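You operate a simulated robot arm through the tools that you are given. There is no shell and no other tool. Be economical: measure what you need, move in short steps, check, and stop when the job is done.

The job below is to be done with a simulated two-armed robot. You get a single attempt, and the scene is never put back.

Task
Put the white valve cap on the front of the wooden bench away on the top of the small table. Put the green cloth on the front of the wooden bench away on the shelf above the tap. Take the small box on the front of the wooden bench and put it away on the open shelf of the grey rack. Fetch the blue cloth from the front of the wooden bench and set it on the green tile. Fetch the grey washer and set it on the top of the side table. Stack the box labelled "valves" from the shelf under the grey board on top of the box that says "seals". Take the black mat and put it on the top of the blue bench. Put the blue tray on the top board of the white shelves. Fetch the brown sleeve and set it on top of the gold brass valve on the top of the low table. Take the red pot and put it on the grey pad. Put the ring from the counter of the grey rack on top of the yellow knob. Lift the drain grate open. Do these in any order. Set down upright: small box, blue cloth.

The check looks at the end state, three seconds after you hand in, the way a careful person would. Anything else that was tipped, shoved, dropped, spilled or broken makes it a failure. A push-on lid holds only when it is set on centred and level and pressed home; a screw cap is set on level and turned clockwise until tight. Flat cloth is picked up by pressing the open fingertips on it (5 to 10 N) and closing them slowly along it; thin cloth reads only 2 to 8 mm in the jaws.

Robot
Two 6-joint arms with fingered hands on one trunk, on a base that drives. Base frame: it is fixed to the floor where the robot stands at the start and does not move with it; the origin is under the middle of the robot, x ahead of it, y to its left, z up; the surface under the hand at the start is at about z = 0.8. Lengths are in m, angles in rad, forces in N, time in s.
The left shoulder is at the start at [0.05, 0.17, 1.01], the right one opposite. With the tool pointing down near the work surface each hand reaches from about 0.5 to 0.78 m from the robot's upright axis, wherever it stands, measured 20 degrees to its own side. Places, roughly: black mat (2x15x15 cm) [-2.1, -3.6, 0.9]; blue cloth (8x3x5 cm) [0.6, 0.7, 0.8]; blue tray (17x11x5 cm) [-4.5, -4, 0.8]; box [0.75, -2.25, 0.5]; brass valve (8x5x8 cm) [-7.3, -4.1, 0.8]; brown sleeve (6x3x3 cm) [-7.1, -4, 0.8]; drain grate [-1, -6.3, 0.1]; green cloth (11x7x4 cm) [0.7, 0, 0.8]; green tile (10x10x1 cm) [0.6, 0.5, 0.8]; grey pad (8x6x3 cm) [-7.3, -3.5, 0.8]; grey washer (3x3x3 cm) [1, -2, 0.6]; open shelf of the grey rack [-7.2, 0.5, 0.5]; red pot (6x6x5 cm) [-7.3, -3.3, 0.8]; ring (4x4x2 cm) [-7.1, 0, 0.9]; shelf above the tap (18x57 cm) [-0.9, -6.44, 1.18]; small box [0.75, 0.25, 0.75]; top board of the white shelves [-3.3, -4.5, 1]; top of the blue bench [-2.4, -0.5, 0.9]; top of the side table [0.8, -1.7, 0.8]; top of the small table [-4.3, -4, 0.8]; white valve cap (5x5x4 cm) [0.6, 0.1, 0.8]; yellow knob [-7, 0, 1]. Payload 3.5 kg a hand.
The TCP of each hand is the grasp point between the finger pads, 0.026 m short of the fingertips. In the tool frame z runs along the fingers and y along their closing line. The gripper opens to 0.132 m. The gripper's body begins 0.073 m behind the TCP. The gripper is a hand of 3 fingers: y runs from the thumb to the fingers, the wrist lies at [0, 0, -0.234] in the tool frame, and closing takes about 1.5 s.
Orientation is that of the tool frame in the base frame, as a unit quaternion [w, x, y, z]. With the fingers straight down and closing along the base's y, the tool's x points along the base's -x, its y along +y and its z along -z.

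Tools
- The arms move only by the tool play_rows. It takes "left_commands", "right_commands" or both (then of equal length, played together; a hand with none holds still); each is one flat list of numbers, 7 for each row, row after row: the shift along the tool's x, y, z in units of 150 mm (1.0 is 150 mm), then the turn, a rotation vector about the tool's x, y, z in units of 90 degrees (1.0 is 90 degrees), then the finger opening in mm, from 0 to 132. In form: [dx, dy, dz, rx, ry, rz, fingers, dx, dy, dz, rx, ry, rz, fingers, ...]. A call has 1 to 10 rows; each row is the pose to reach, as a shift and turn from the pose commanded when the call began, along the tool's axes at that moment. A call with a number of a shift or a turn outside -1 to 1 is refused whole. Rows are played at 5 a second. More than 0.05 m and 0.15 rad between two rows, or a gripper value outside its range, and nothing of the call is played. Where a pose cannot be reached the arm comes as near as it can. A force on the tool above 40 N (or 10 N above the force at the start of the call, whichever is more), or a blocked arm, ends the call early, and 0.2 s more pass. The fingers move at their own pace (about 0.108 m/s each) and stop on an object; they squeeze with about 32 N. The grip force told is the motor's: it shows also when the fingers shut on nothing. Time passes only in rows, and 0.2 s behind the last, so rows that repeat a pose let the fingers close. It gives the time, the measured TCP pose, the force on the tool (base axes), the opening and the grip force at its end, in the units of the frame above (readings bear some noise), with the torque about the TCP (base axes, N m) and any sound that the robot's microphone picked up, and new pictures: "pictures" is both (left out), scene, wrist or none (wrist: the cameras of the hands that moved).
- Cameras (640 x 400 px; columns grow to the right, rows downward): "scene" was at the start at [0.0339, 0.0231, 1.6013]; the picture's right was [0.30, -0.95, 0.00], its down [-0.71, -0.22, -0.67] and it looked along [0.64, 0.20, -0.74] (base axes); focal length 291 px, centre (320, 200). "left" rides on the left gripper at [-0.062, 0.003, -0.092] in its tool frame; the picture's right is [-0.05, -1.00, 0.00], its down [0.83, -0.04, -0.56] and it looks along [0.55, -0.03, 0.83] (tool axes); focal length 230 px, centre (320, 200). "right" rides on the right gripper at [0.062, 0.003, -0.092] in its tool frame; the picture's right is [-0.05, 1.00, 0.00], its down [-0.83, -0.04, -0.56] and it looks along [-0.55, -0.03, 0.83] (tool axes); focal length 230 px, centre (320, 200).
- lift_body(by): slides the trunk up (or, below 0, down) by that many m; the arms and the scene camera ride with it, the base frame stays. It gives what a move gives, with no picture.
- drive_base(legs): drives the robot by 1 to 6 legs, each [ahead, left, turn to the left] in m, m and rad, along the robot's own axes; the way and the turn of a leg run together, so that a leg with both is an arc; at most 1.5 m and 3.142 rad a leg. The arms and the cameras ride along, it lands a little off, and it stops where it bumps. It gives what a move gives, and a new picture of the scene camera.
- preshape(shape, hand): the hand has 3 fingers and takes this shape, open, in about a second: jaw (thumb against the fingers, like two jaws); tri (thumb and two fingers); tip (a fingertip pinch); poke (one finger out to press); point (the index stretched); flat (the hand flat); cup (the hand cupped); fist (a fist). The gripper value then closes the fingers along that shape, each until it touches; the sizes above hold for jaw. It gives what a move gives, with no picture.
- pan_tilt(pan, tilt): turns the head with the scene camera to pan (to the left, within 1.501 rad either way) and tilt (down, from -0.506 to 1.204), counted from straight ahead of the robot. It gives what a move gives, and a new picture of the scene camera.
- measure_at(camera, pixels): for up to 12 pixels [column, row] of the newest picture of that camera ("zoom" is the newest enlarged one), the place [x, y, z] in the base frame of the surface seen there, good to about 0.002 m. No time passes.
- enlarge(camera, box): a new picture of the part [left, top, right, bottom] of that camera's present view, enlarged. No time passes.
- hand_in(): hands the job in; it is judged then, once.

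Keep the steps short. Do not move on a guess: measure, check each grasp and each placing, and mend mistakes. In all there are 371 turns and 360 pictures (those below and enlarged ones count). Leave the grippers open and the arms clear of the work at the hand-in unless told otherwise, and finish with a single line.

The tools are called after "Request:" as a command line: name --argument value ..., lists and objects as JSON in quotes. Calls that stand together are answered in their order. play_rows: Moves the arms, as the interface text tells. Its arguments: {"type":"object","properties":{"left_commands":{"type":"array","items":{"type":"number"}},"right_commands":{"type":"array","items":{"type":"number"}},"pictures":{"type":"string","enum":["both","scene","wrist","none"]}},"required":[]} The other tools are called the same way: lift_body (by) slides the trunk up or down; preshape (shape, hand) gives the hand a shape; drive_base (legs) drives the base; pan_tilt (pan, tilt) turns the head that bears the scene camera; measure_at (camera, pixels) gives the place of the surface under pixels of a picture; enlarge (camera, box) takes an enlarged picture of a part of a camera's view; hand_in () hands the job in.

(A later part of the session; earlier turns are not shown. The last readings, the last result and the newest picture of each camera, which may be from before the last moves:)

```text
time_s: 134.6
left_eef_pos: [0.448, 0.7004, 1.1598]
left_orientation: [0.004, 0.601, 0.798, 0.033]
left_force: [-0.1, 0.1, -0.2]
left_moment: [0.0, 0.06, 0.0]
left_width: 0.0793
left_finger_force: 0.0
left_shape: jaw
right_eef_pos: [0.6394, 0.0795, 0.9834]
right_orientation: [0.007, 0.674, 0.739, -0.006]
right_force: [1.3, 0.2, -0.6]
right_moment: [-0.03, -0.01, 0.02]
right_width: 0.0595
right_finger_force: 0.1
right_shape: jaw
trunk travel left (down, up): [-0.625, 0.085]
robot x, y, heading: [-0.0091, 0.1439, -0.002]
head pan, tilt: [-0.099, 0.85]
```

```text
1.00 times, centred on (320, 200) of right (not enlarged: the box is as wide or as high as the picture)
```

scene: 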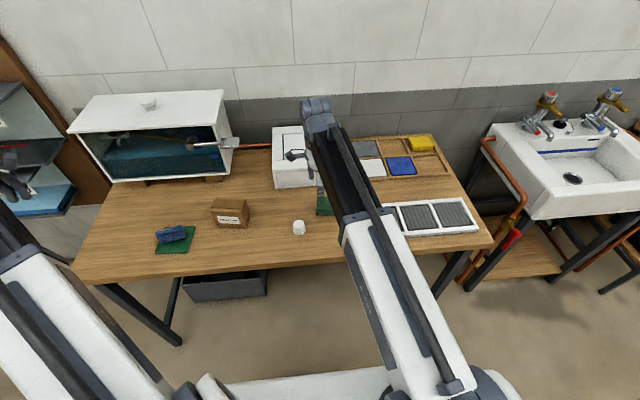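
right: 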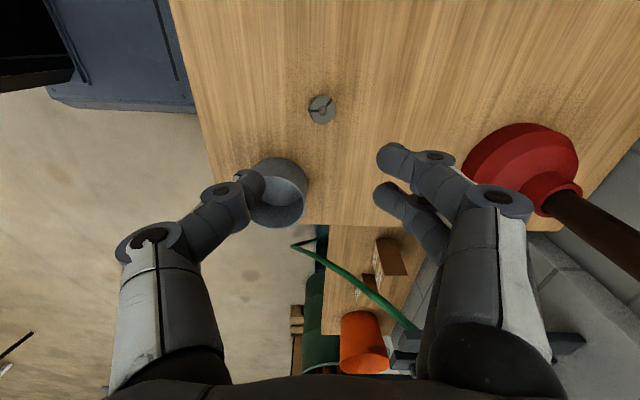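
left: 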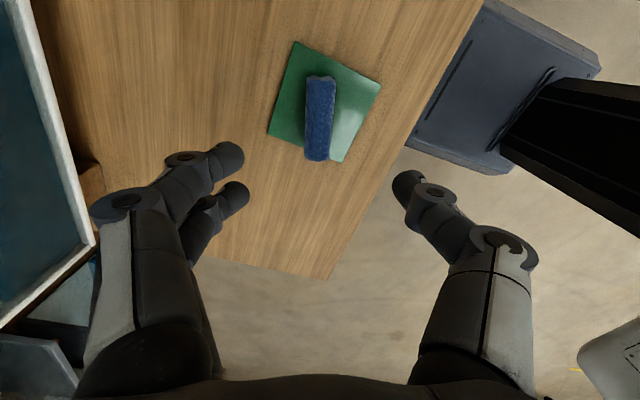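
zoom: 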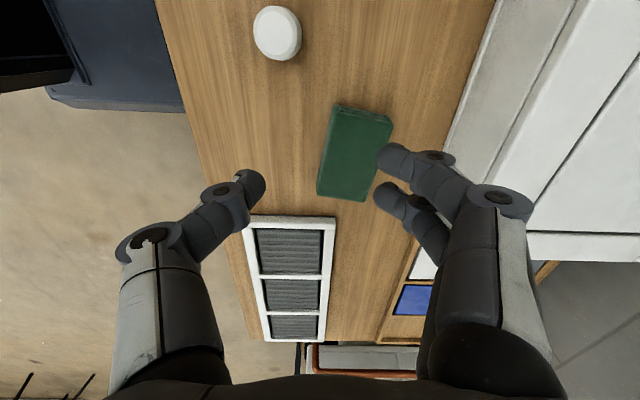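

Request:
measure_at --camera "zoom" --pixels '[[338, 108], [390, 118], [322, 190], [362, 198], [353, 155], [278, 32], [258, 30], [300, 35], [447, 165], [335, 225], [290, 218]]'

```text
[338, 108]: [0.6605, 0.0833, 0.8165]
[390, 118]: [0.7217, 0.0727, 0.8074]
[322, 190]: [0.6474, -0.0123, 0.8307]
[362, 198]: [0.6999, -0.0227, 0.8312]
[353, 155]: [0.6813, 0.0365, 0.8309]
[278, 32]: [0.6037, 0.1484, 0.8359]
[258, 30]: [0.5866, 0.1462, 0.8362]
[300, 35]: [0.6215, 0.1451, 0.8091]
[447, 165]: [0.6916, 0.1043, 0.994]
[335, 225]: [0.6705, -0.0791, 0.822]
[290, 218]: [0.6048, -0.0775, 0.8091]
```

Cloth centre (0.681,0.030), turned 8°. Move over it, align, and go down 14 cm.

Request:
play_rows --right_commands '[-0.18, 0.12, 0, 0, 0, 0.076, 90, -0.354, 0.246, 0, 0, 0, 0.153, 90, -0.354, 0.246, 0.25, 0, 0, 0.153, 90, -0.354, 0.246, 0.5, 0, 0, 0.153, 90, -0.354, 0.246, 0.72, 0, 0, 0.153, 90]' --pictures "wrist"

```text
time_s: 135.8
left_eef_pos: [0.4469, 0.7007, 1.16]
left_orientation: [0.004, 0.602, 0.798, 0.034]
left_force: [0.4, 0.7, -0.1]
left_moment: [0.03, -0.02, 0.03]
left_width: 0.0797
left_finger_force: 0.1
left_shape: jaw
right_eef_pos: [0.6815, 0.0256, 0.8761]
right_orientation: [0.008, 0.758, 0.652, -0.005]
right_force: [0.2, -0.4, 0.3]
right_moment: [-0.04, 0.0, -0.01]
right_width: 0.0895
right_finger_force: 0.0
right_shape: jaw
trunk travel left (down, up): [-0.625, 0.085]
robot x, y, heading: [-0.0083, 0.1447, -0.005]
head pan, tilt: [-0.099, 0.85]
```

right: 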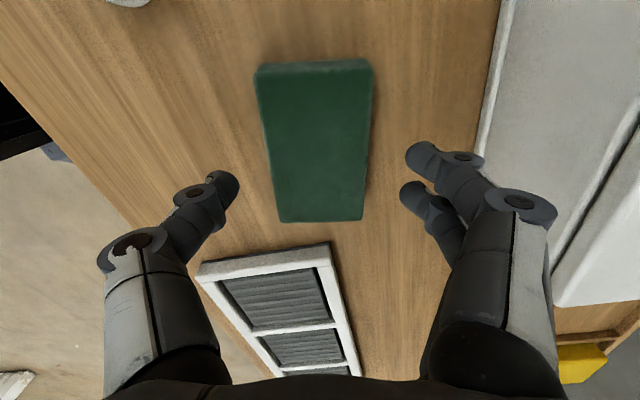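

Request:
play_rows --right_commands '[0, 0, 0.15, 0, 0, 0, 90, 0, 0, 0.3, 0, 0, 0, 90, 0, 0, 0.3, 0, 0, 0, 20, 0, 0, 0.3, 0, 0, 0, 20, 0, 0, 0.3, 0, 0, 0, 20, 0, 0, 0.3, 0, 0, 0, 20, 0, 0, 0.3, 0, 0, 0, 20]' --pictures "wrist"

```text
time_s: 137.4
left_eef_pos: [0.447, 0.7013, 1.1598]
left_orientation: [0.004, 0.601, 0.798, 0.034]
left_force: [-0.4, 0.4, 0.5]
left_moment: [0.04, 0.0, 0.01]
left_width: 0.0795
left_finger_force: 0.0
left_shape: jaw
right_eef_pos: [0.6824, 0.0262, 0.832]
right_orientation: [0.007, 0.758, 0.652, -0.005]
right_force: [0.8, 0.3, 0.3]
right_moment: [0.02, -0.01, -0.02]
right_width: 0.0612
right_finger_force: 31.9
right_shape: jaw
trunk travel left (down, up): [-0.625, 0.085]
robot x, y, heading: [-0.0141, 0.1449, -0.005]
head pan, tilt: [-0.099, 0.85]
```

right: 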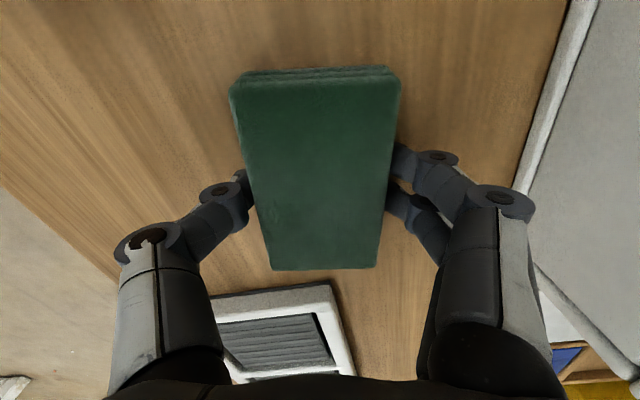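

Gripped (61 mm). Lift and move the right hand aside, and start the left hand toward the cap; then drive right 0.2.

Request:
play_rows --right_commands '[0, 0, -0.25, 0, 0, 0, 20, 0, 0, -0.5, 0, 0, 0, 20, 0, 0, -0.75, 0, 0, 0, 20, 0, 0, -1, 0, 0, 0, 20]' --left_commands '[-0.22, 0, 0, 0, 0, 0, 80, -0.45, 0.03, 0.1, 0, 0, 0, 80, -0.67, 0.06, 0.2, 0, 0, 0, 80, -0.9, 0.1, 0.3, 0, 0, 0, 80]' --pictures "none"

Request:
drive_base --legs '[[0, -0.2, 0]]'

Request:
play_rows --right_commands '[-0.2, 0, -0.1, 0, 0, 0, 20, -0.4, 0, -0.2, 0, 0, 0, 20, -0.6, 0, -0.3, 0, 0, 0, 20, -0.8, 0, -0.3, 0, 0, 0, 20]' --left_commands '[-0.22, 0.02, 0, 0, 0, 0, 80, -0.45, 0.05, 0.1, 0, 0, 0, 80, -0.67, 0.08, 0.2, 0, 0, 0, 80, -0.9, 0.1, 0.3, 0, 0, 0, 80]' --pictures "both"

```text
time_s: 138.4
left_eef_pos: [0.501, 0.5776, 1.1129]
left_orientation: [0.004, 0.601, 0.798, 0.033]
left_force: [-0.2, -1.1, -0.5]
left_moment: [0.01, 0.0, 0.01]
left_width: 0.0797
left_finger_force: 0.1
left_shape: jaw
right_eef_pos: [0.6809, 0.0278, 0.9836]
right_orientation: [0.008, 0.758, 0.652, -0.005]
right_force: [0.1, -0.5, 0.0]
right_moment: [0.0, -0.01, 0.0]
right_width: 0.0612
right_finger_force: 32.1
right_shape: jaw
trunk travel left (down, up): [-0.625, 0.085]
robot x, y, heading: [-0.0087, 0.14, -0.005]
head pan, tilt: [-0.099, 0.85]
```

```text
time_s: 140.0
left_eef_pos: [0.5001, 0.3756, 1.113]
left_orientation: [0.004, 0.601, 0.799, 0.034]
left_force: [-0.4, -0.8, 0.7]
left_moment: [-0.03, 0.01, -0.02]
left_width: 0.0795
left_finger_force: 0.1
left_shape: jaw
right_eef_pos: [0.6806, -0.1746, 0.9814]
right_orientation: [0.008, 0.758, 0.652, -0.005]
right_force: [-0.3, -0.8, -0.8]
right_moment: [0.06, 0.02, 0.04]
right_width: 0.0614
right_finger_force: 32.1
right_shape: jaw
trunk travel left (down, up): [-0.625, 0.085]
robot x, y, heading: [-0.0062, -0.0595, -0.001]
head pan, tilt: [-0.099, 0.85]
```

scene: 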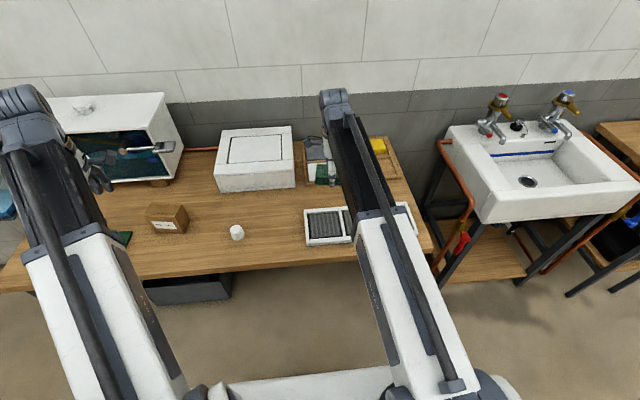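

```text
time_s: 141.0
left_eef_pos: [0.5547, 0.2521, 1.0643]
left_orientation: [0.005, 0.601, 0.798, 0.033]
left_force: [-0.2, 0.8, -0.5]
left_moment: [0.0, 0.0, -0.02]
left_width: 0.0797
left_finger_force: 0.0
left_shape: jaw
right_eef_pos: [0.6619, -0.2901, 1.03]
right_orientation: [0.008, 0.758, 0.653, -0.004]
right_force: [-0.5, -0.4, -0.9]
right_moment: [0.05, -0.01, -0.02]
right_width: 0.0614
right_finger_force: 31.7
right_shape: jaw
trunk travel left (down, up): [-0.625, 0.085]
robot x, y, heading: [-0.0094, -0.0582, -0.001]
head pan, tilt: [-0.099, 0.85]
```

scene: 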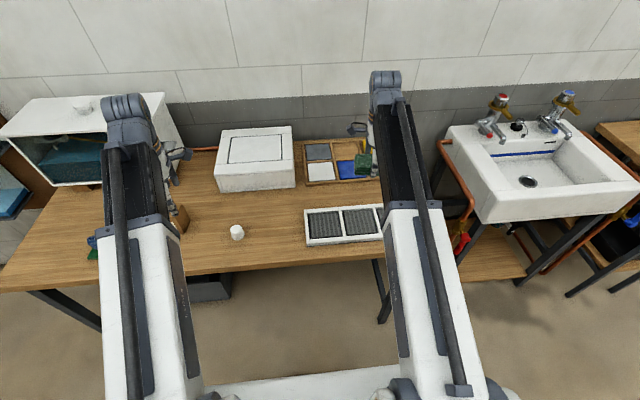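
right: 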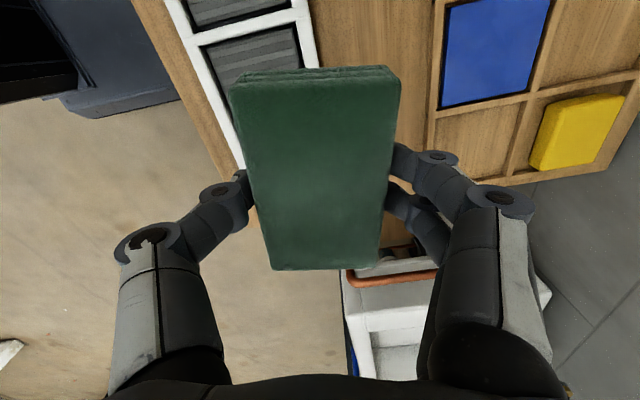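
left: 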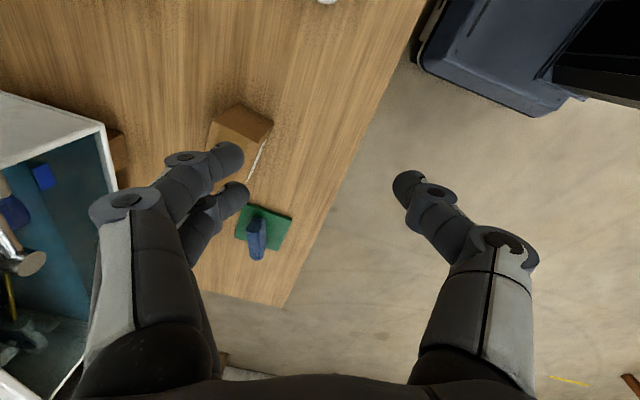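

Request:
measure_at --camera "scene" --pixels '[[237, 229], [231, 231], [243, 229], [237, 240]]'

Request:
play_rows --left_commands '[-0.25, 0.02, 0, 0, 0, 0, 80, -0.5, 0.05, 0, 0, 0, 0, 80, -0.757, 0.07, 0.2, 0, 0, 0, 80, -0.757, 0.07, 0.5, 0, 0, 0, 80, -0.757, 0.07, 0.8, 0, 0, 0, 80]' --pictures "wrist"

```text
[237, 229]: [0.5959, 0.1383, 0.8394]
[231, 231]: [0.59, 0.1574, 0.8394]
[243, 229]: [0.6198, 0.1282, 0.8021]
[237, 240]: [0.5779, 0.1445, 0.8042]
```

```text
time_s: 142.2
left_eef_pos: [0.6012, 0.1519, 0.9405]
left_orientation: [0.005, 0.601, 0.798, 0.034]
left_force: [-0.9, 0.6, -0.9]
left_moment: [0.01, -0.01, -0.02]
left_width: 0.0798
left_finger_force: 0.1
left_shape: jaw
right_eef_pos: [0.6615, -0.2897, 1.0294]
right_orientation: [0.007, 0.758, 0.652, -0.004]
right_force: [0.6, 0.6, -0.7]
right_moment: [0.03, -0.03, -0.02]
right_width: 0.0615
right_finger_force: 32.0
right_shape: jaw
trunk travel left (down, up): [-0.625, 0.085]
robot x, y, heading: [-0.0106, -0.0584, -0.005]
head pan, tilt: [-0.099, 0.85]
```

left: 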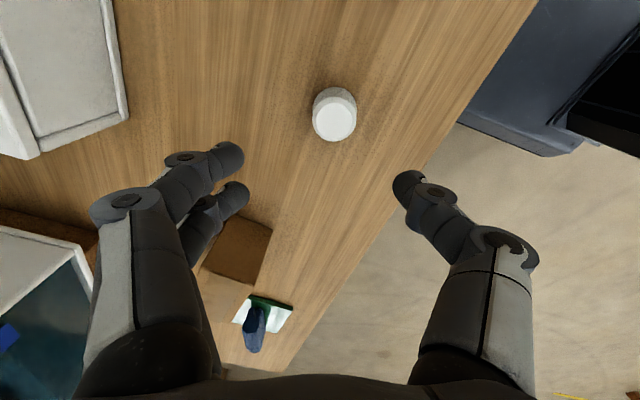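

Request:
measure_at --camera "left" --pixels '[[335, 118], [315, 105], [354, 105], [334, 138], [316, 118], [354, 120]]'

```text
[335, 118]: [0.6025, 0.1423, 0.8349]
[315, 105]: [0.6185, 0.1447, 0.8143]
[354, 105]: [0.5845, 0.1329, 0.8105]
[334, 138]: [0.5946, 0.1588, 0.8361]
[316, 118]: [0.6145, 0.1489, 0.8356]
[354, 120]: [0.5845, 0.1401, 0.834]
```

Request:
play_rows --left_commands '[-0.058, -0.02, 0.25, 0, 0, 0, 80, -0.058, -0.02, 0.5, 0, 0, 0, 80, -0.058, -0.02, 0.737, 0, 0, 0, 80, -0.058, -0.02, 0.737, 0, 0, 0, 15, -0.058, -0.02, 0.737, 0, 0, 0, 15, -0.058, -0.02, 0.737, 0, 0, 0, 15, -0.058, -0.02, 0.737, 0, 0, 0, 15, -0.058, -0.02, 0.737, 0, 0, 0, 15]' --pictures "wrist"

```text
time_s: 144.0
left_eef_pos: [0.607, 0.1489, 0.8299]
left_orientation: [0.005, 0.601, 0.798, 0.034]
left_force: [-0.9, 1.9, -0.2]
left_moment: [0.04, -0.03, 0.0]
left_width: 0.0306
left_finger_force: 31.8
left_shape: jaw
right_eef_pos: [0.662, -0.2897, 1.0295]
right_orientation: [0.008, 0.758, 0.652, -0.005]
right_force: [0.0, 0.1, -0.1]
right_moment: [-0.01, 0.03, 0.01]
right_width: 0.0613
right_finger_force: 32.6
right_shape: jaw
trunk travel left (down, up): [-0.625, 0.085]
robot x, y, heading: [-0.0135, -0.0581, 0.0]
head pan, tilt: [-0.099, 0.85]
```

left: 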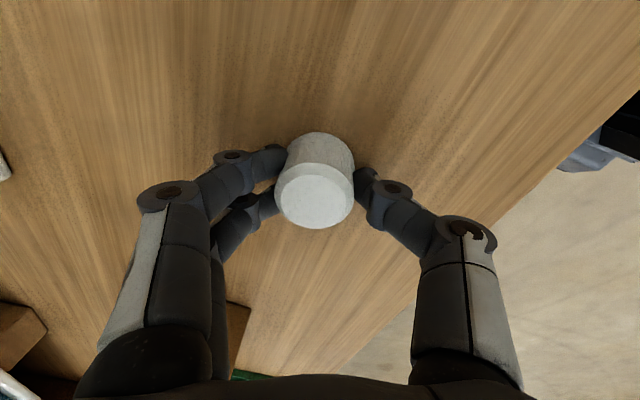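

Cap held. Lift both and drive: back, turn right to face −y, ahead along x≈−0.45.

Request:
play_rows --left_commands '[0, 0, -0.25, 0, 0, 0, 15, 0, 0, -0.5, 0, 0, 0, 15, 0, 0, -0.75, 0, 0, 0, 15, 0, 0, -1, 0, 0, 0, 15]' --pictures "none"

Request:
drive_base --legs '[[-0.5, 0, 0], [0, 0, -1.571], [1.5, 0, 0], [1.4, 0, 0]]'

Request:
pan_tilt --pan 0 --tilt 0.35

```text
time_s: 145.0
left_eef_pos: [0.5998, 0.1417, 0.9819]
left_orientation: [0.004, 0.602, 0.798, 0.032]
left_force: [0.0, 0.1, -0.3]
left_moment: [-0.01, 0.01, 0.03]
left_width: 0.0303
left_finger_force: 32.3
left_shape: jaw
right_eef_pos: [0.661, -0.289, 1.0309]
right_orientation: [0.007, 0.758, 0.652, -0.005]
right_force: [0.0, 1.0, -0.4]
right_moment: [-0.01, 0.01, -0.04]
right_width: 0.0614
right_finger_force: 32.0
right_shape: jaw
trunk travel left (down, up): [-0.625, 0.085]
robot x, y, heading: [-0.009, -0.0612, -0.004]
head pan, tilt: [-0.099, 0.85]
```

```text
time_s: 165.3
left_eef_pos: [-0.3782, -3.558, 0.9819]
left_orientation: [0.027, 0.991, 0.13, 0.021]
left_force: [0.3, 0.5, 0.2]
left_moment: [0.0, 0.02, 0.01]
left_width: 0.03
left_finger_force: 31.5
left_shape: jaw
right_eef_pos: [-0.8127, -3.6119, 1.0306]
right_orientation: [0.002, 0.996, -0.084, -0.009]
right_force: [0.0, 0.4, 0.3]
right_moment: [-0.01, 0.02, 0.0]
right_width: 0.0605
right_finger_force: 32.3
right_shape: jaw
trunk travel left (down, up): [-0.625, 0.085]
robot x, y, heading: [-0.5719, -2.9453, -1.591]
head pan, tilt: [-0.099, 0.85]
```

scene: 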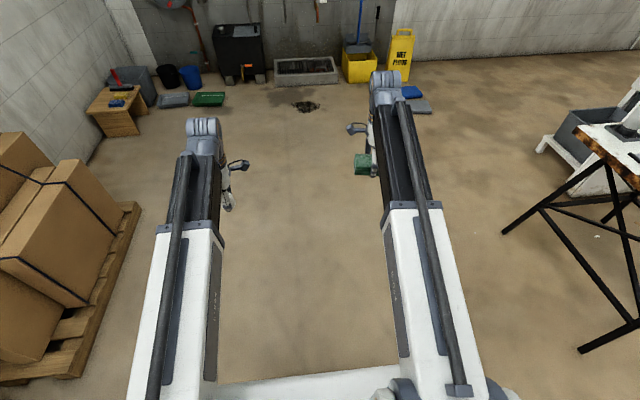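

```text
time_s: 166.3
left_eef_pos: [-0.3807, -3.5581, 0.9802]
left_orientation: [0.026, 0.991, 0.13, 0.02]
left_force: [0.0, -0.5, 0.4]
left_moment: [0.02, 0.02, 0.01]
left_width: 0.0298
left_finger_force: 32.1
left_shape: jaw
right_eef_pos: [-0.8128, -3.6129, 1.0306]
right_orientation: [0.003, 0.997, -0.082, -0.009]
right_force: [-0.1, 0.1, -0.7]
right_moment: [0.01, 0.04, 0.03]
right_width: 0.0609
right_finger_force: 31.9
right_shape: jaw
trunk travel left (down, up): [-0.625, 0.085]
robot x, y, heading: [-0.5726, -2.9452, -1.588]
head pan, tilt: [0.0, 0.351]
```

scene: 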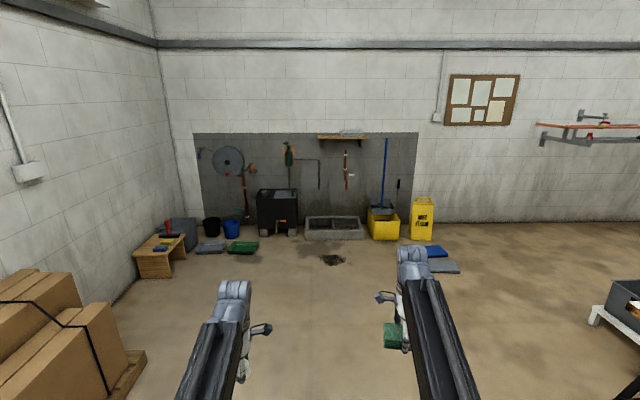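

Shelf at (342,137) with the trough below. Drive ahead 2.1 m, shifting right 0.1.

Request:
drive_base --legs '[[1.1, -0.05, 0.01], [1.0, -0.07, 0.01]]'

Request:
enlarge --camera "scene" --box '[220, 60, 460, 300]'

```text
time_s: 176.7
left_eef_pos: [-0.5048, -5.6508, 0.9825]
left_orientation: [0.026, 0.99, 0.14, 0.021]
left_force: [-0.6, 0.6, -0.3]
left_moment: [0.02, -0.01, 0.01]
left_width: 0.0298
left_finger_force: 32.1
left_shape: jaw
right_eef_pos: [-0.937, -5.7133, 1.0295]
right_orientation: [0.003, 0.997, -0.073, -0.009]
right_force: [0.2, -0.1, -1.0]
right_moment: [-0.04, -0.02, 0.0]
right_width: 0.0606
right_finger_force: 31.6
right_shape: jaw
trunk travel left (down, up): [-0.625, 0.085]
robot x, y, heading: [-0.7103, -5.0422, -1.57]
head pan, tilt: [0.0, 0.351]
```

scene: 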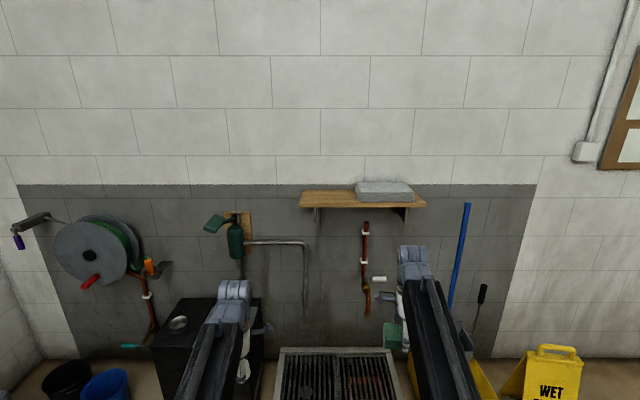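

```text
1.67 times, centred on (340, 180) of scene
```

zoom: 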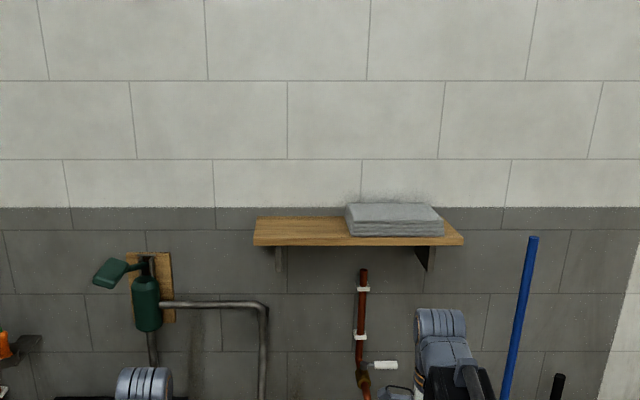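

Request:
measure_at --camera "zoom" --pixels '[[258, 240], [460, 238], [300, 225], [280, 218], [350, 235], [395, 210], [430, 235], [345, 220], [362, 275], [385, 365], [145, 300], [530, 240]]'

Request:
measure_at --camera "scene" --pixels '[[283, 350], [390, 350], [280, 395], [335, 380], [400, 398], [335, 352], [175, 320]]'

```text
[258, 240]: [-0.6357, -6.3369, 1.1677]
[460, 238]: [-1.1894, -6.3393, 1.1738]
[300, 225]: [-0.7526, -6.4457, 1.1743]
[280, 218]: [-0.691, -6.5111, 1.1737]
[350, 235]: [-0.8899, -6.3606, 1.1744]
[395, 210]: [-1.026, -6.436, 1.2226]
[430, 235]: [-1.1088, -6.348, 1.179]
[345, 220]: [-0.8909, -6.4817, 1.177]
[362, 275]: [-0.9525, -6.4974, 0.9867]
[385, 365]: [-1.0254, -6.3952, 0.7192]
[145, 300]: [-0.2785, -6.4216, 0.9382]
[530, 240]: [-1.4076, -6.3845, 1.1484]
```

```text
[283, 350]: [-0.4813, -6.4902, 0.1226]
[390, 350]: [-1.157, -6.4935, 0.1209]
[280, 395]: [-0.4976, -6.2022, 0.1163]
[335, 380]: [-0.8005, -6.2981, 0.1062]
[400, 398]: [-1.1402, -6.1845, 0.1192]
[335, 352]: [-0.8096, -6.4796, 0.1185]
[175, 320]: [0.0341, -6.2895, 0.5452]
```

Request:
pan_tilt --pan 0 --tilt 0.75

Request:
lift_body --by 0.085

```text
time_s: 177.6
left_eef_pos: [-0.5054, -5.6497, 0.9826]
left_orientation: [0.027, 0.99, 0.14, 0.02]
left_force: [-0.8, 0.2, 0.9]
left_moment: [-0.01, -0.03, -0.03]
left_width: 0.0299
left_finger_force: 31.5
left_shape: jaw
right_eef_pos: [-0.9378, -5.7126, 1.0294]
right_orientation: [0.002, 0.997, -0.074, -0.009]
right_force: [0.3, -1.2, -1.1]
right_moment: [0.02, 0.0, 0.01]
right_width: 0.0604
right_finger_force: 32.1
right_shape: jaw
trunk travel left (down, up): [-0.625, 0.085]
robot x, y, heading: [-0.7091, -5.0354, -1.572]
head pan, tilt: [0.0, 0.75]
```

scene: 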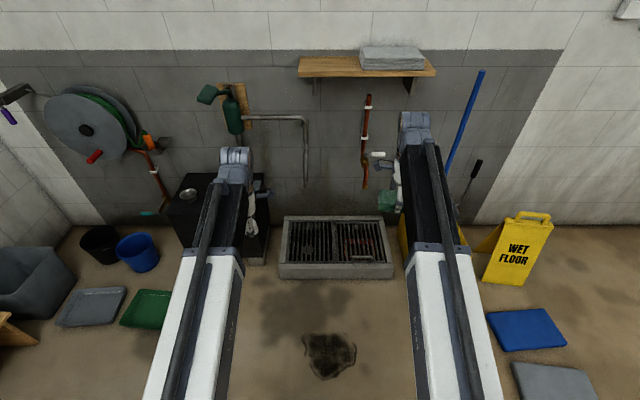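

```text
time_s: 178.8
left_eef_pos: [-0.507, -5.6492, 1.0661]
left_orientation: [0.026, 0.989, 0.142, 0.021]
left_force: [0.3, 0.5, 0.1]
left_moment: [-0.01, 0.0, 0.0]
left_width: 0.0299
left_finger_force: 31.9
left_shape: jaw
right_eef_pos: [-0.9377, -5.7133, 1.1139]
right_orientation: [0.002, 0.997, -0.074, -0.009]
right_force: [1.2, -0.5, -0.9]
right_moment: [-0.02, 0.0, 0.01]
right_width: 0.0607
right_finger_force: 32.0
right_shape: jaw
trunk travel left (down, up): [-0.71, 0.0]
robot x, y, heading: [-0.7091, -5.0387, -1.57]
head pan, tilt: [0.0, 0.75]
```

Request:
measure_at --camera "scene" --pixels '[[335, 264], [335, 277], [285, 262], [388, 263], [310, 240], [360, 240], [335, 240], [285, 218], [338, 225], [300, 258], [375, 258]]'

Request:
enlarge --camera "scene" --box '[260, 200, 420, 300]'

```text
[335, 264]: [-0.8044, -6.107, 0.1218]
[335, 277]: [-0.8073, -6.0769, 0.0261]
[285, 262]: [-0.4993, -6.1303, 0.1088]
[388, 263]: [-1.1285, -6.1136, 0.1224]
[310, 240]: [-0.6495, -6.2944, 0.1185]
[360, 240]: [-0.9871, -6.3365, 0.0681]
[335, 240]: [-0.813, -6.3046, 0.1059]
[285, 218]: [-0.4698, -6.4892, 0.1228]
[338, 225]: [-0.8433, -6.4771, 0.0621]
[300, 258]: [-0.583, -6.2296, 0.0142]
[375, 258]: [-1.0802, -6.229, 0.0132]
```

```text
4.00 times, centred on (340, 250) of scene
```

zoom: 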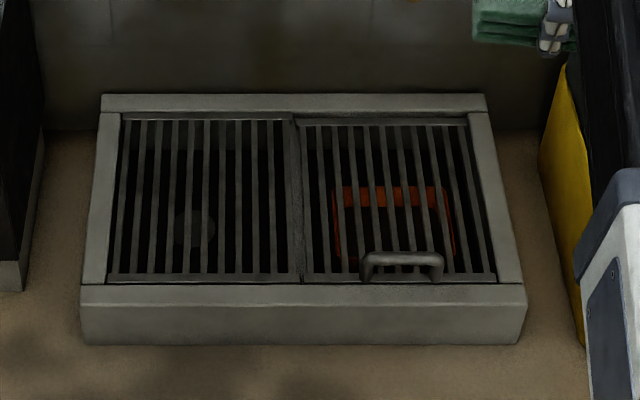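

The right grate has a handle at its front. First the cloth: raise the right hand above shelf height, draw both hands in.

Request:
play_rows --right_commands '[0.06, -0.15, -0.17, 0, 0, 0, 20, 0.12, -0.29, -0.33, 0, 0, 0, 20, 0.17, -0.43, -0.5, 0, 0, 0, 20, 0.23, -0.58, -0.67, 0, 0, 0, 20, 0.28, -0.717, -0.833, 0, 0, 0, 20]' --left_commands '[0.06, -0.19, 0, 0, 0, 0, 15, 0.12, -0.38, 0, 0, 0, 0, 15, 0.17, -0.57, 0, 0, 0, 0, 15, 0.23, -0.76, 0, 0, 0, 0, 15, 0.28, -0.96, 0, 0, 0, 0, 15]' --pictures "none"

Request:
drive_base --legs '[[0.6, 0.115, 0]]'

```text
time_s: 180.0
left_eef_pos: [-0.5036, -5.5179, 1.0604]
left_orientation: [0.025, 0.99, 0.141, 0.019]
left_force: [0.1, -1.1, -0.5]
left_moment: [0.05, 0.01, 0.01]
left_width: 0.0298
left_finger_force: 31.8
left_shape: jaw
left hand out of reach, approached as far as the arm can: row 5
right_eef_pos: [-0.8787, -5.6128, 1.2398]
right_orientation: [0.003, 0.997, -0.074, -0.009]
right_force: [-0.5, -0.1, 0.1]
right_moment: [0.05, 0.02, -0.01]
right_width: 0.0607
right_finger_force: 31.5
right_shape: jaw
trunk travel left (down, up): [-0.71, 0.0]
robot x, y, heading: [-0.7083, -5.0424, -1.574]
head pan, tilt: [0.0, 0.75]
```

```text
time_s: 183.4
left_eef_pos: [-0.3867, -6.1212, 1.0607]
left_orientation: [0.024, 0.989, 0.142, 0.02]
left_force: [0.1, 0.4, -1.1]
left_moment: [0.03, -0.03, 0.03]
left_width: 0.03
left_finger_force: 32.2
left_shape: jaw
right_eef_pos: [-0.7604, -6.2168, 1.2398]
right_orientation: [0.002, 0.997, -0.073, -0.009]
right_force: [-0.4, -0.5, -0.1]
right_moment: [0.02, -0.01, -0.02]
right_width: 0.0607
right_finger_force: 31.8
right_shape: jaw
trunk travel left (down, up): [-0.71, 0.0]
robot x, y, heading: [-0.5891, -5.6462, -1.567]
head pan, tilt: [0.0, 0.75]
```

scene: 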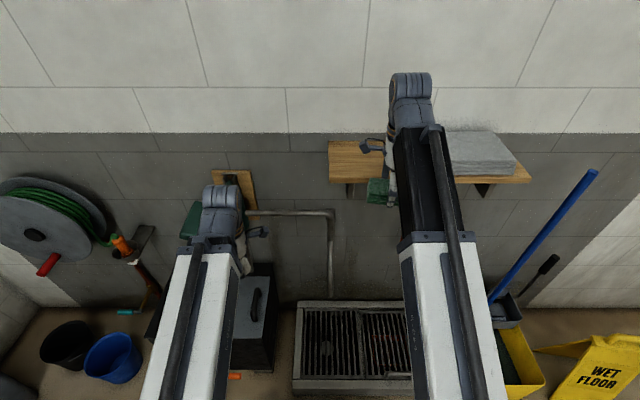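

Request:
drive_base --legs '[[0.12, 0, 0]]'

Request:
play_rows --right_commands '[-0.02, 0.15, 0, 0, 0, 0, 20, -0.05, 0.3, 0, 0, 0, 0, 20, -0.065, 0.43, 0, 0, 0, 0, 20]' --pictures "both"

```text
time_s: 184.7
left_eef_pos: [-0.3858, -6.2425, 1.0589]
left_orientation: [0.025, 0.989, 0.142, 0.021]
left_force: [0.0, 1.0, -0.2]
left_moment: [0.02, 0.01, 0.01]
left_width: 0.03
left_finger_force: 32.4
left_shape: jaw
right_eef_pos: [-0.7596, -6.3375, 1.2385]
right_orientation: [0.001, 0.997, -0.073, -0.01]
right_force: [-0.4, -0.3, -0.8]
right_moment: [0.01, 0.01, -0.01]
right_width: 0.0608
right_finger_force: 32.2
right_shape: jaw
trunk travel left (down, up): [-0.71, 0.0]
robot x, y, heading: [-0.5887, -5.7651, -1.57]
head pan, tilt: [0.0, 0.75]
```

scene: 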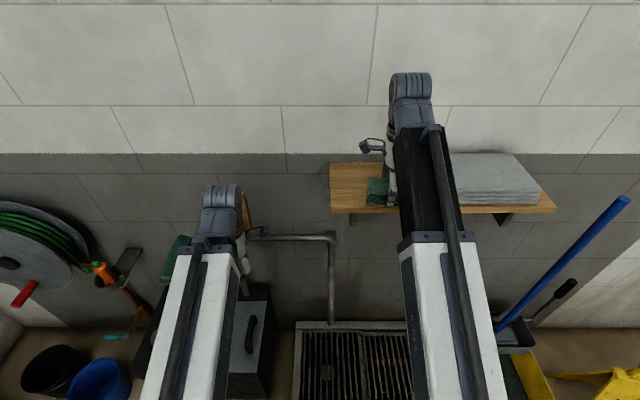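

```text
time_s: 185.5
left_eef_pos: [-0.3865, -6.2414, 1.0602]
left_orientation: [0.026, 0.989, 0.142, 0.02]
left_force: [0.7, -0.1, -0.6]
left_moment: [0.01, -0.01, 0.0]
left_width: 0.03
left_finger_force: 32.3
left_shape: jaw
right_eef_pos: [-0.7785, -6.399, 1.2398]
right_orientation: [0.003, 0.997, -0.073, -0.009]
right_force: [-0.3, 0.4, -0.1]
right_moment: [0.0, -0.03, -0.03]
right_width: 0.0607
right_finger_force: 32.4
right_shape: jaw
trunk travel left (down, up): [-0.71, 0.0]
robot x, y, heading: [-0.5944, -5.7647, -1.568]
head pan, tilt: [0.0, 0.75]
```

scene: 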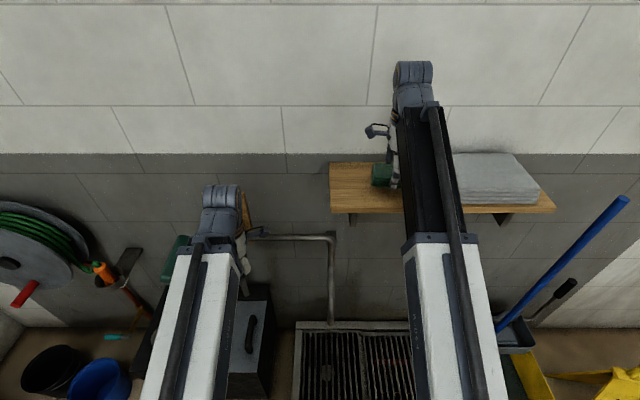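
right: 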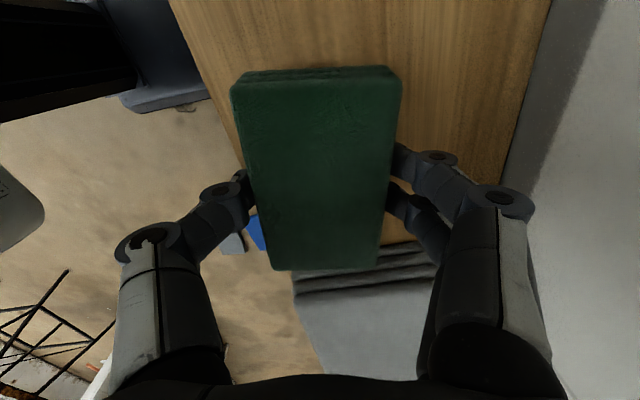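

Over the shelf; shift 2 cm away from the pile, lower to 1.207.

Request:
play_rows --right_commands '[0.13, 0, 0, 0, 0, 0, 20, 0.13, 0, 0.1, 0, 0, 0, 20, 0.13, 0, 0.2, 0, 0, 0, 20, 0.13, 0, 0.22, 0, 0, 0, 20]' --pictures "wrist"

```text
time_s: 186.5
left_eef_pos: [-0.3853, -6.2412, 1.0597]
left_orientation: [0.025, 0.989, 0.142, 0.021]
left_force: [-0.4, -0.6, 0.6]
left_moment: [-0.02, -0.03, -0.02]
left_width: 0.03
left_finger_force: 32.1
left_shape: jaw
right_eef_pos: [-0.7599, -6.4021, 1.2072]
right_orientation: [0.002, 0.997, -0.072, -0.009]
right_force: [-0.2, 0.5, -0.2]
right_moment: [0.03, 0.04, 0.0]
right_width: 0.0607
right_finger_force: 31.8
right_shape: jaw
trunk travel left (down, up): [-0.71, 0.0]
robot x, y, heading: [-0.596, -5.7629, -1.566]
head pan, tilt: [0.0, 0.75]
```

right: 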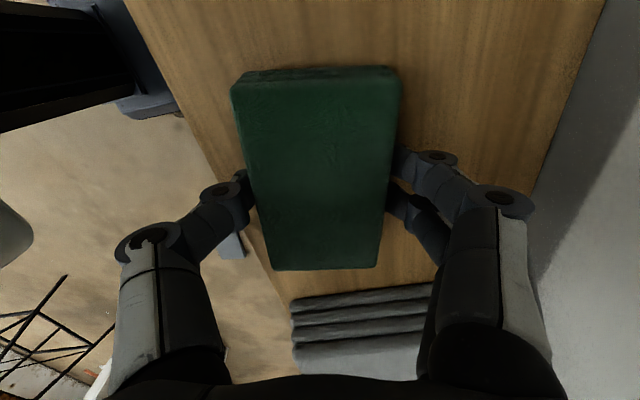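

Move 2 cm deeper and straighten by 8°, raised 1 cm, then set down.

Request:
play_rows --right_commands '[0, 0, -0.07, 0, 0, -0.05, 20, -0.02, 0.14, -0.07, 0, 0, -0.094, 20, -0.02, 0.14, 0, 0, 0, -0.094, 20, -0.02, 0.14, 0.015, 0, 0, -0.094, 20, -0.02, 0.14, 0.015, 0, 0, -0.094, 20]' --pictures "wrist"

```text
time_s: 187.7
left_eef_pos: [-0.386, -6.2413, 1.0619]
left_orientation: [0.026, 0.989, 0.142, 0.02]
left_force: [0.0, -0.2, -0.6]
left_moment: [-0.01, 0.0, -0.03]
left_width: 0.0297
left_finger_force: 31.7
left_shape: jaw
right_eef_pos: [-0.7669, -6.4234, 1.2036]
right_orientation: [0.003, 1.0, 0.003, -0.009]
right_force: [0.0, -0.5, -1.2]
right_moment: [0.0, -0.02, 0.0]
right_width: 0.0606
right_finger_force: 32.2
right_shape: jaw
trunk travel left (down, up): [-0.71, 0.0]
robot x, y, heading: [-0.5948, -5.7632, -1.574]
head pan, tilt: [0.0, 0.75]
```

right: 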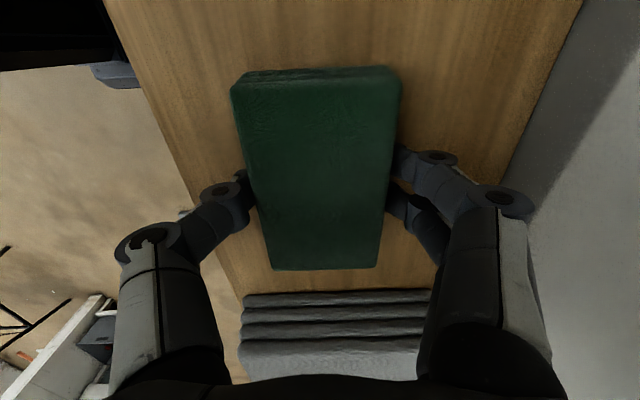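

Request:
play_rows --right_commands '[0, 0, 0.02, 0, 0, 0, 20, 0, 0, 0.03, 0, 0, 0, 20, 0, 0, 0.03, 0, 0, 0, 20]' --pictures "none"

Request:
measure_at --camera "right" --pixels '[[325, 282], [320, 150], [300, 30], [420, 250]]'

```text
time_s: 188.5
left_eef_pos: [-0.3863, -6.2399, 1.0628]
left_orientation: [0.026, 0.989, 0.142, 0.02]
left_force: [-0.3, -0.7, 0.5]
left_moment: [0.04, -0.01, 0.02]
left_width: 0.0301
left_finger_force: 32.0
left_shape: jaw
right_eef_pos: [-0.7667, -6.4221, 1.2019]
right_orientation: [0.004, 1.0, 0.002, -0.009]
right_force: [-1.0, -2.9, 17.3]
right_moment: [-0.13, 0.02, 0.02]
right_width: 0.0605
right_finger_force: 31.7
right_shape: jaw
trunk travel left (down, up): [-0.71, 0.0]
robot x, y, heading: [-0.5961, -5.7621, -1.568]
head pan, tilt: [0.0, 0.75]
```

```text
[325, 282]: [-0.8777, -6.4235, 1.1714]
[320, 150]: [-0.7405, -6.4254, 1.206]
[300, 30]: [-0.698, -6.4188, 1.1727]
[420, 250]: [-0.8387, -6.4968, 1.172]
```

Contact felt (17 N). Ease 1 mm, open, rise.

Request:
play_rows --right_commands '[0, 0, -0.01, 0, 0, 0, 20, 0, 0, -0.01, 0, 0, 0, 85, 0, 0, -0.01, 0, 0, 0, 85, 0, 0, -0.01, 0, 0, 0, 85, 0, 0, -0.3, 0, 0, 0, 85, 0, 0, -0.5, 0, 0, 0, 85]' --pictures "wrist"

```text
time_s: 189.9
left_eef_pos: [-0.3845, -6.2405, 1.0606]
left_orientation: [0.026, 0.989, 0.143, 0.02]
left_force: [-0.1, -0.5, 0.2]
left_moment: [0.0, 0.01, 0.01]
left_width: 0.03
left_finger_force: 32.1
left_shape: jaw
right_eef_pos: [-0.7646, -6.4226, 1.275]
right_orientation: [0.002, 1.0, 0.002, -0.01]
right_force: [1.0, -0.9, -0.1]
right_moment: [-0.01, 0.0, -0.01]
right_width: 0.0845
right_finger_force: 0.0
right_shape: jaw
trunk travel left (down, up): [-0.71, 0.0]
robot x, y, heading: [-0.5905, -5.7604, -1.567]
head pan, tilt: [0.0, 0.75]
```

right: 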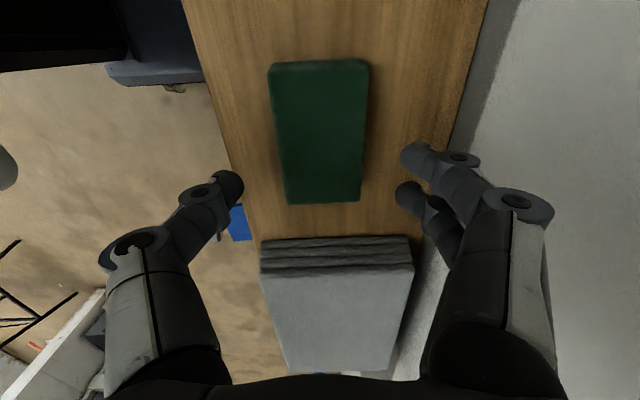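

Cloth lies on the shelf. Next the drain grate with the free right hand: back off, lower the trunk, look at the handle.

Request:
drive_base --legs '[[-0.35, 0, 0], [0, -0.2, 0]]'

Request:
lift_body --by -0.65

Request:
pan_tilt --pan -0.1 --tilt 0.7

```text
time_s: 193.3
left_eef_pos: [-0.5863, -5.8882, 1.0614]
left_orientation: [0.026, 0.989, 0.142, 0.021]
left_force: [-1.3, -0.9, 0.2]
left_moment: [-0.04, 0.01, -0.04]
left_width: 0.0297
left_finger_force: 31.5
left_shape: jaw
right_eef_pos: [-0.9658, -6.0703, 1.2749]
right_orientation: [0.002, 1.0, 0.002, -0.009]
right_force: [-0.4, -0.8, -0.1]
right_moment: [0.03, 0.0, 0.0]
right_width: 0.0847
right_finger_force: 0.1
right_shape: jaw
trunk travel left (down, up): [-0.71, 0.0]
robot x, y, heading: [-0.7949, -5.4118, -1.565]
head pan, tilt: [0.0, 0.75]
```

scene: 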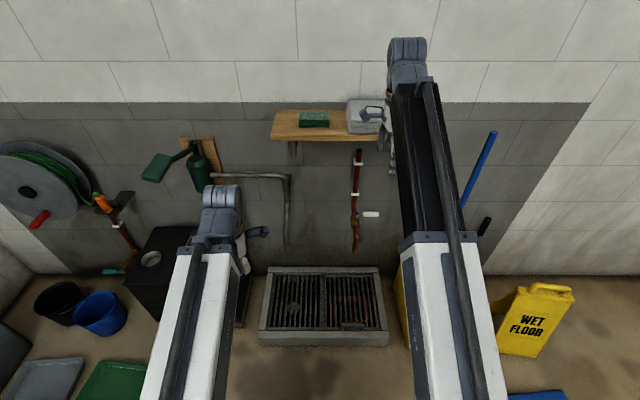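

```text
refused: -0.65 is not a number from -0.4 to 0.4
```

```text
time_s: 194.0
left_eef_pos: [-0.5855, -5.8884, 1.0607]
left_orientation: [0.026, 0.989, 0.143, 0.02]
left_force: [0.0, -0.2, -0.1]
left_moment: [0.04, -0.03, 0.02]
left_width: 0.03
left_finger_force: 32.0
left_shape: jaw
right_eef_pos: [-0.9654, -6.0707, 1.274]
right_orientation: [0.003, 1.0, 0.003, -0.01]
right_force: [-1.1, -0.6, 0.0]
right_moment: [0.02, 0.03, 0.0]
right_width: 0.0847
right_finger_force: 0.0
right_shape: jaw
trunk travel left (down, up): [-0.71, 0.0]
robot x, y, heading: [-0.7977, -5.4154, -1.565]
head pan, tilt: [-0.099, 0.7]
```

scene: 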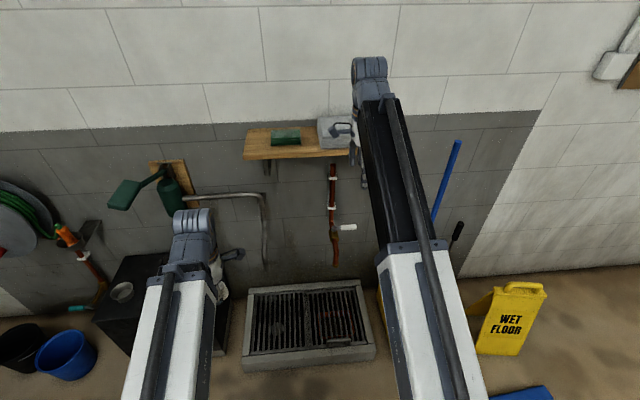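

Request:
enlarge --camera "scene" --box '[240, 270, 400, 370]'

Request:
lift_body --by -0.4

```text
4.00 times, centred on (320, 320) of scene
```

zoom: 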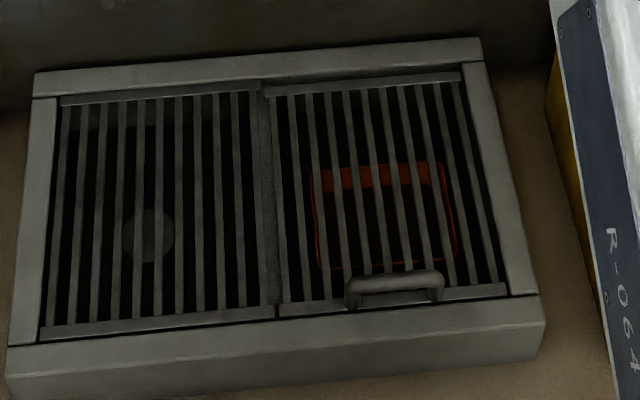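

```text
time_s: 197.8
left_eef_pos: [-0.5853, -5.8884, 0.6617]
left_orientation: [0.025, 0.989, 0.143, 0.021]
left_force: [-0.1, 0.1, 0.8]
left_moment: [-0.03, -0.03, 0.0]
left_width: 0.03
left_finger_force: 31.7
left_shape: jaw
right_eef_pos: [-0.9637, -6.0704, 0.8747]
right_orientation: [0.003, 1.0, 0.002, -0.01]
right_force: [0.2, 0.9, -0.2]
right_moment: [-0.01, 0.01, -0.01]
right_width: 0.0848
right_finger_force: 0.1
right_shape: jaw
trunk travel left (down, up): [-0.31, 0.4]
robot x, y, heading: [-0.7953, -5.4106, -1.569]
head pan, tilt: [-0.099, 0.7]
```

Request:
measure_at --camera "zoom" --pixels '[[395, 280], [352, 283], [438, 276], [352, 302], [440, 298], [400, 296], [300, 308], [475, 290], [345, 90], [275, 85], [460, 75], [268, 200]]'

Request:
lift_body --by -0.2

```text
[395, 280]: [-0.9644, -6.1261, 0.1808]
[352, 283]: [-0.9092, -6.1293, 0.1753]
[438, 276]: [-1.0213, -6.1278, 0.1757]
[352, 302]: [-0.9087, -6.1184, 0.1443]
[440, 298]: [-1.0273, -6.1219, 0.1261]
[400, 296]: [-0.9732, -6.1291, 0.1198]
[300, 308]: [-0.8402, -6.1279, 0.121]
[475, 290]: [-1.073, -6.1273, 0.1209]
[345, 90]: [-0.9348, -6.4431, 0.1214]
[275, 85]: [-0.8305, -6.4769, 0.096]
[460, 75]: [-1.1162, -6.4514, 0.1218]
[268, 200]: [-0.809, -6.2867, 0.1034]
```

```text
time_s: 200.0
left_eef_pos: [-0.5868, -5.8887, 0.4606]
left_orientation: [0.025, 0.989, 0.143, 0.02]
left_force: [-0.5, 0.4, 0.1]
left_moment: [0.03, 0.03, 0.0]
left_width: 0.0302
left_finger_force: 32.2
left_shape: jaw
right_eef_pos: [-0.9644, -6.0714, 0.6755]
right_orientation: [0.003, 1.0, 0.003, -0.01]
right_force: [0.3, -0.6, -0.6]
right_moment: [-0.01, -0.02, 0.02]
right_width: 0.0844
right_finger_force: 0.1
right_shape: jaw
trunk travel left (down, up): [-0.11, 0.6]
robot x, y, heading: [-0.7955, -5.4092, -1.568]
head pan, tilt: [-0.099, 0.7]
```

Handle bar: centre (-0.965,-6.128), top 0.18, plate 0.121. Draw the right hand back and down, then drive closer.

Request:
play_rows --right_commands '[0, -0.25, 0, 0, 0, 0, 60, 0, -0.5, 0.15, 0, 0, 0, 60, 0, -0.75, 0.4, 0, 0, 0, 60, 0, -0.98, 0.65, 0, 0, 0, 60, 0, -0.98, 0.95, 0, 0, 0, 60]' --pictures "none"

Request:
drive_base --legs '[[0.2, 0, 0]]'

```text
refused: row 3 steps farther than a row can; nothing moved
```

```text
time_s: 201.6
left_eef_pos: [-0.5846, -6.0876, 0.4614]
left_orientation: [0.026, 0.989, 0.144, 0.02]
left_force: [0.1, -0.4, -0.7]
left_moment: [-0.03, -0.01, -0.03]
left_width: 0.03
left_finger_force: 32.0
left_shape: jaw
right_eef_pos: [-0.9632, -6.2676, 0.6762]
right_orientation: [0.003, 1.0, 0.003, -0.01]
right_force: [0.5, 21.6, 8.1]
right_moment: [0.01, -0.04, 0.02]
right_width: 0.0681
right_finger_force: 0.1
right_shape: jaw
trunk travel left (down, up): [-0.11, 0.6]
robot x, y, heading: [-0.7941, -5.6109, -1.567]
head pan, tilt: [-0.099, 0.7]
```

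scene: 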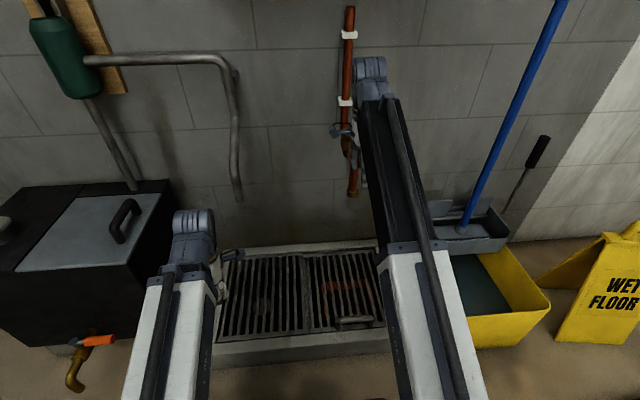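

The right fingers touch the tap (21 N). Pull the hand straight back at once.

Request:
play_rows --right_commands '[0, -0.25, 0, 0, 0, 0, 68, 0, -0.5, 0, 0, 0, 0, 60, 0, -0.75, 0, 0, 0, 0, 60, 0, -0.98, 0, 0, 0, 0, 60]' --pictures "both"

Request:
enlarge --camera "scene" --box '[300, 80, 400, 220]'

```text
time_s: 202.6
left_eef_pos: [-0.5846, -6.0884, 0.4611]
left_orientation: [0.025, 0.989, 0.144, 0.02]
left_force: [0.4, -0.3, 0.3]
left_moment: [-0.03, 0.02, -0.01]
left_width: 0.0304
left_finger_force: 32.4
left_shape: jaw
right_eef_pos: [-0.9652, -6.1469, 0.6296]
right_orientation: [0.011, 1.0, 0.002, -0.009]
right_force: [0.6, -0.8, 0.3]
right_moment: [0.0, 0.01, 0.01]
right_width: 0.0606
right_finger_force: 0.0
right_shape: jaw
right hand out of reach, approached as far as the arm can: row 1, 2, 3, 4
trunk travel left (down, up): [-0.11, 0.6]
robot x, y, heading: [-0.7941, -5.6049, -1.568]
head pan, tilt: [-0.099, 0.7]
```

scene: 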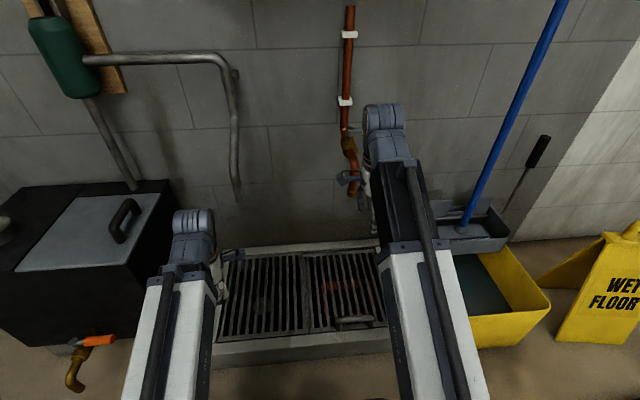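
right: 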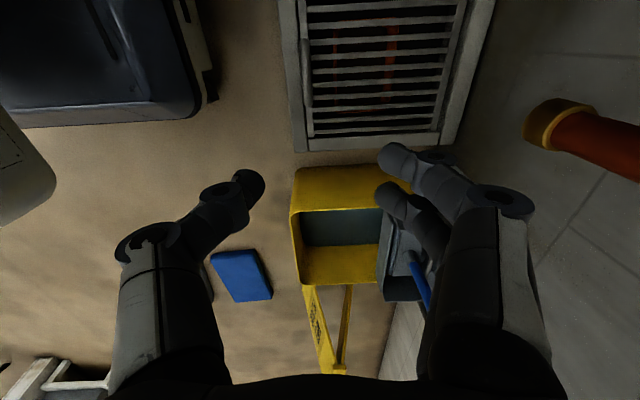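

```text
2.86 times, centred on (350, 150) of scene
```

zoom: 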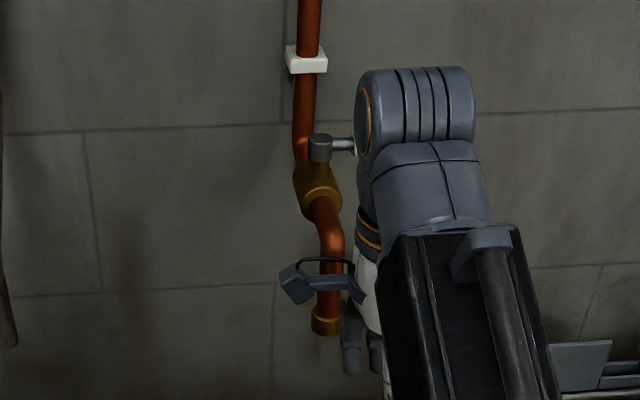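

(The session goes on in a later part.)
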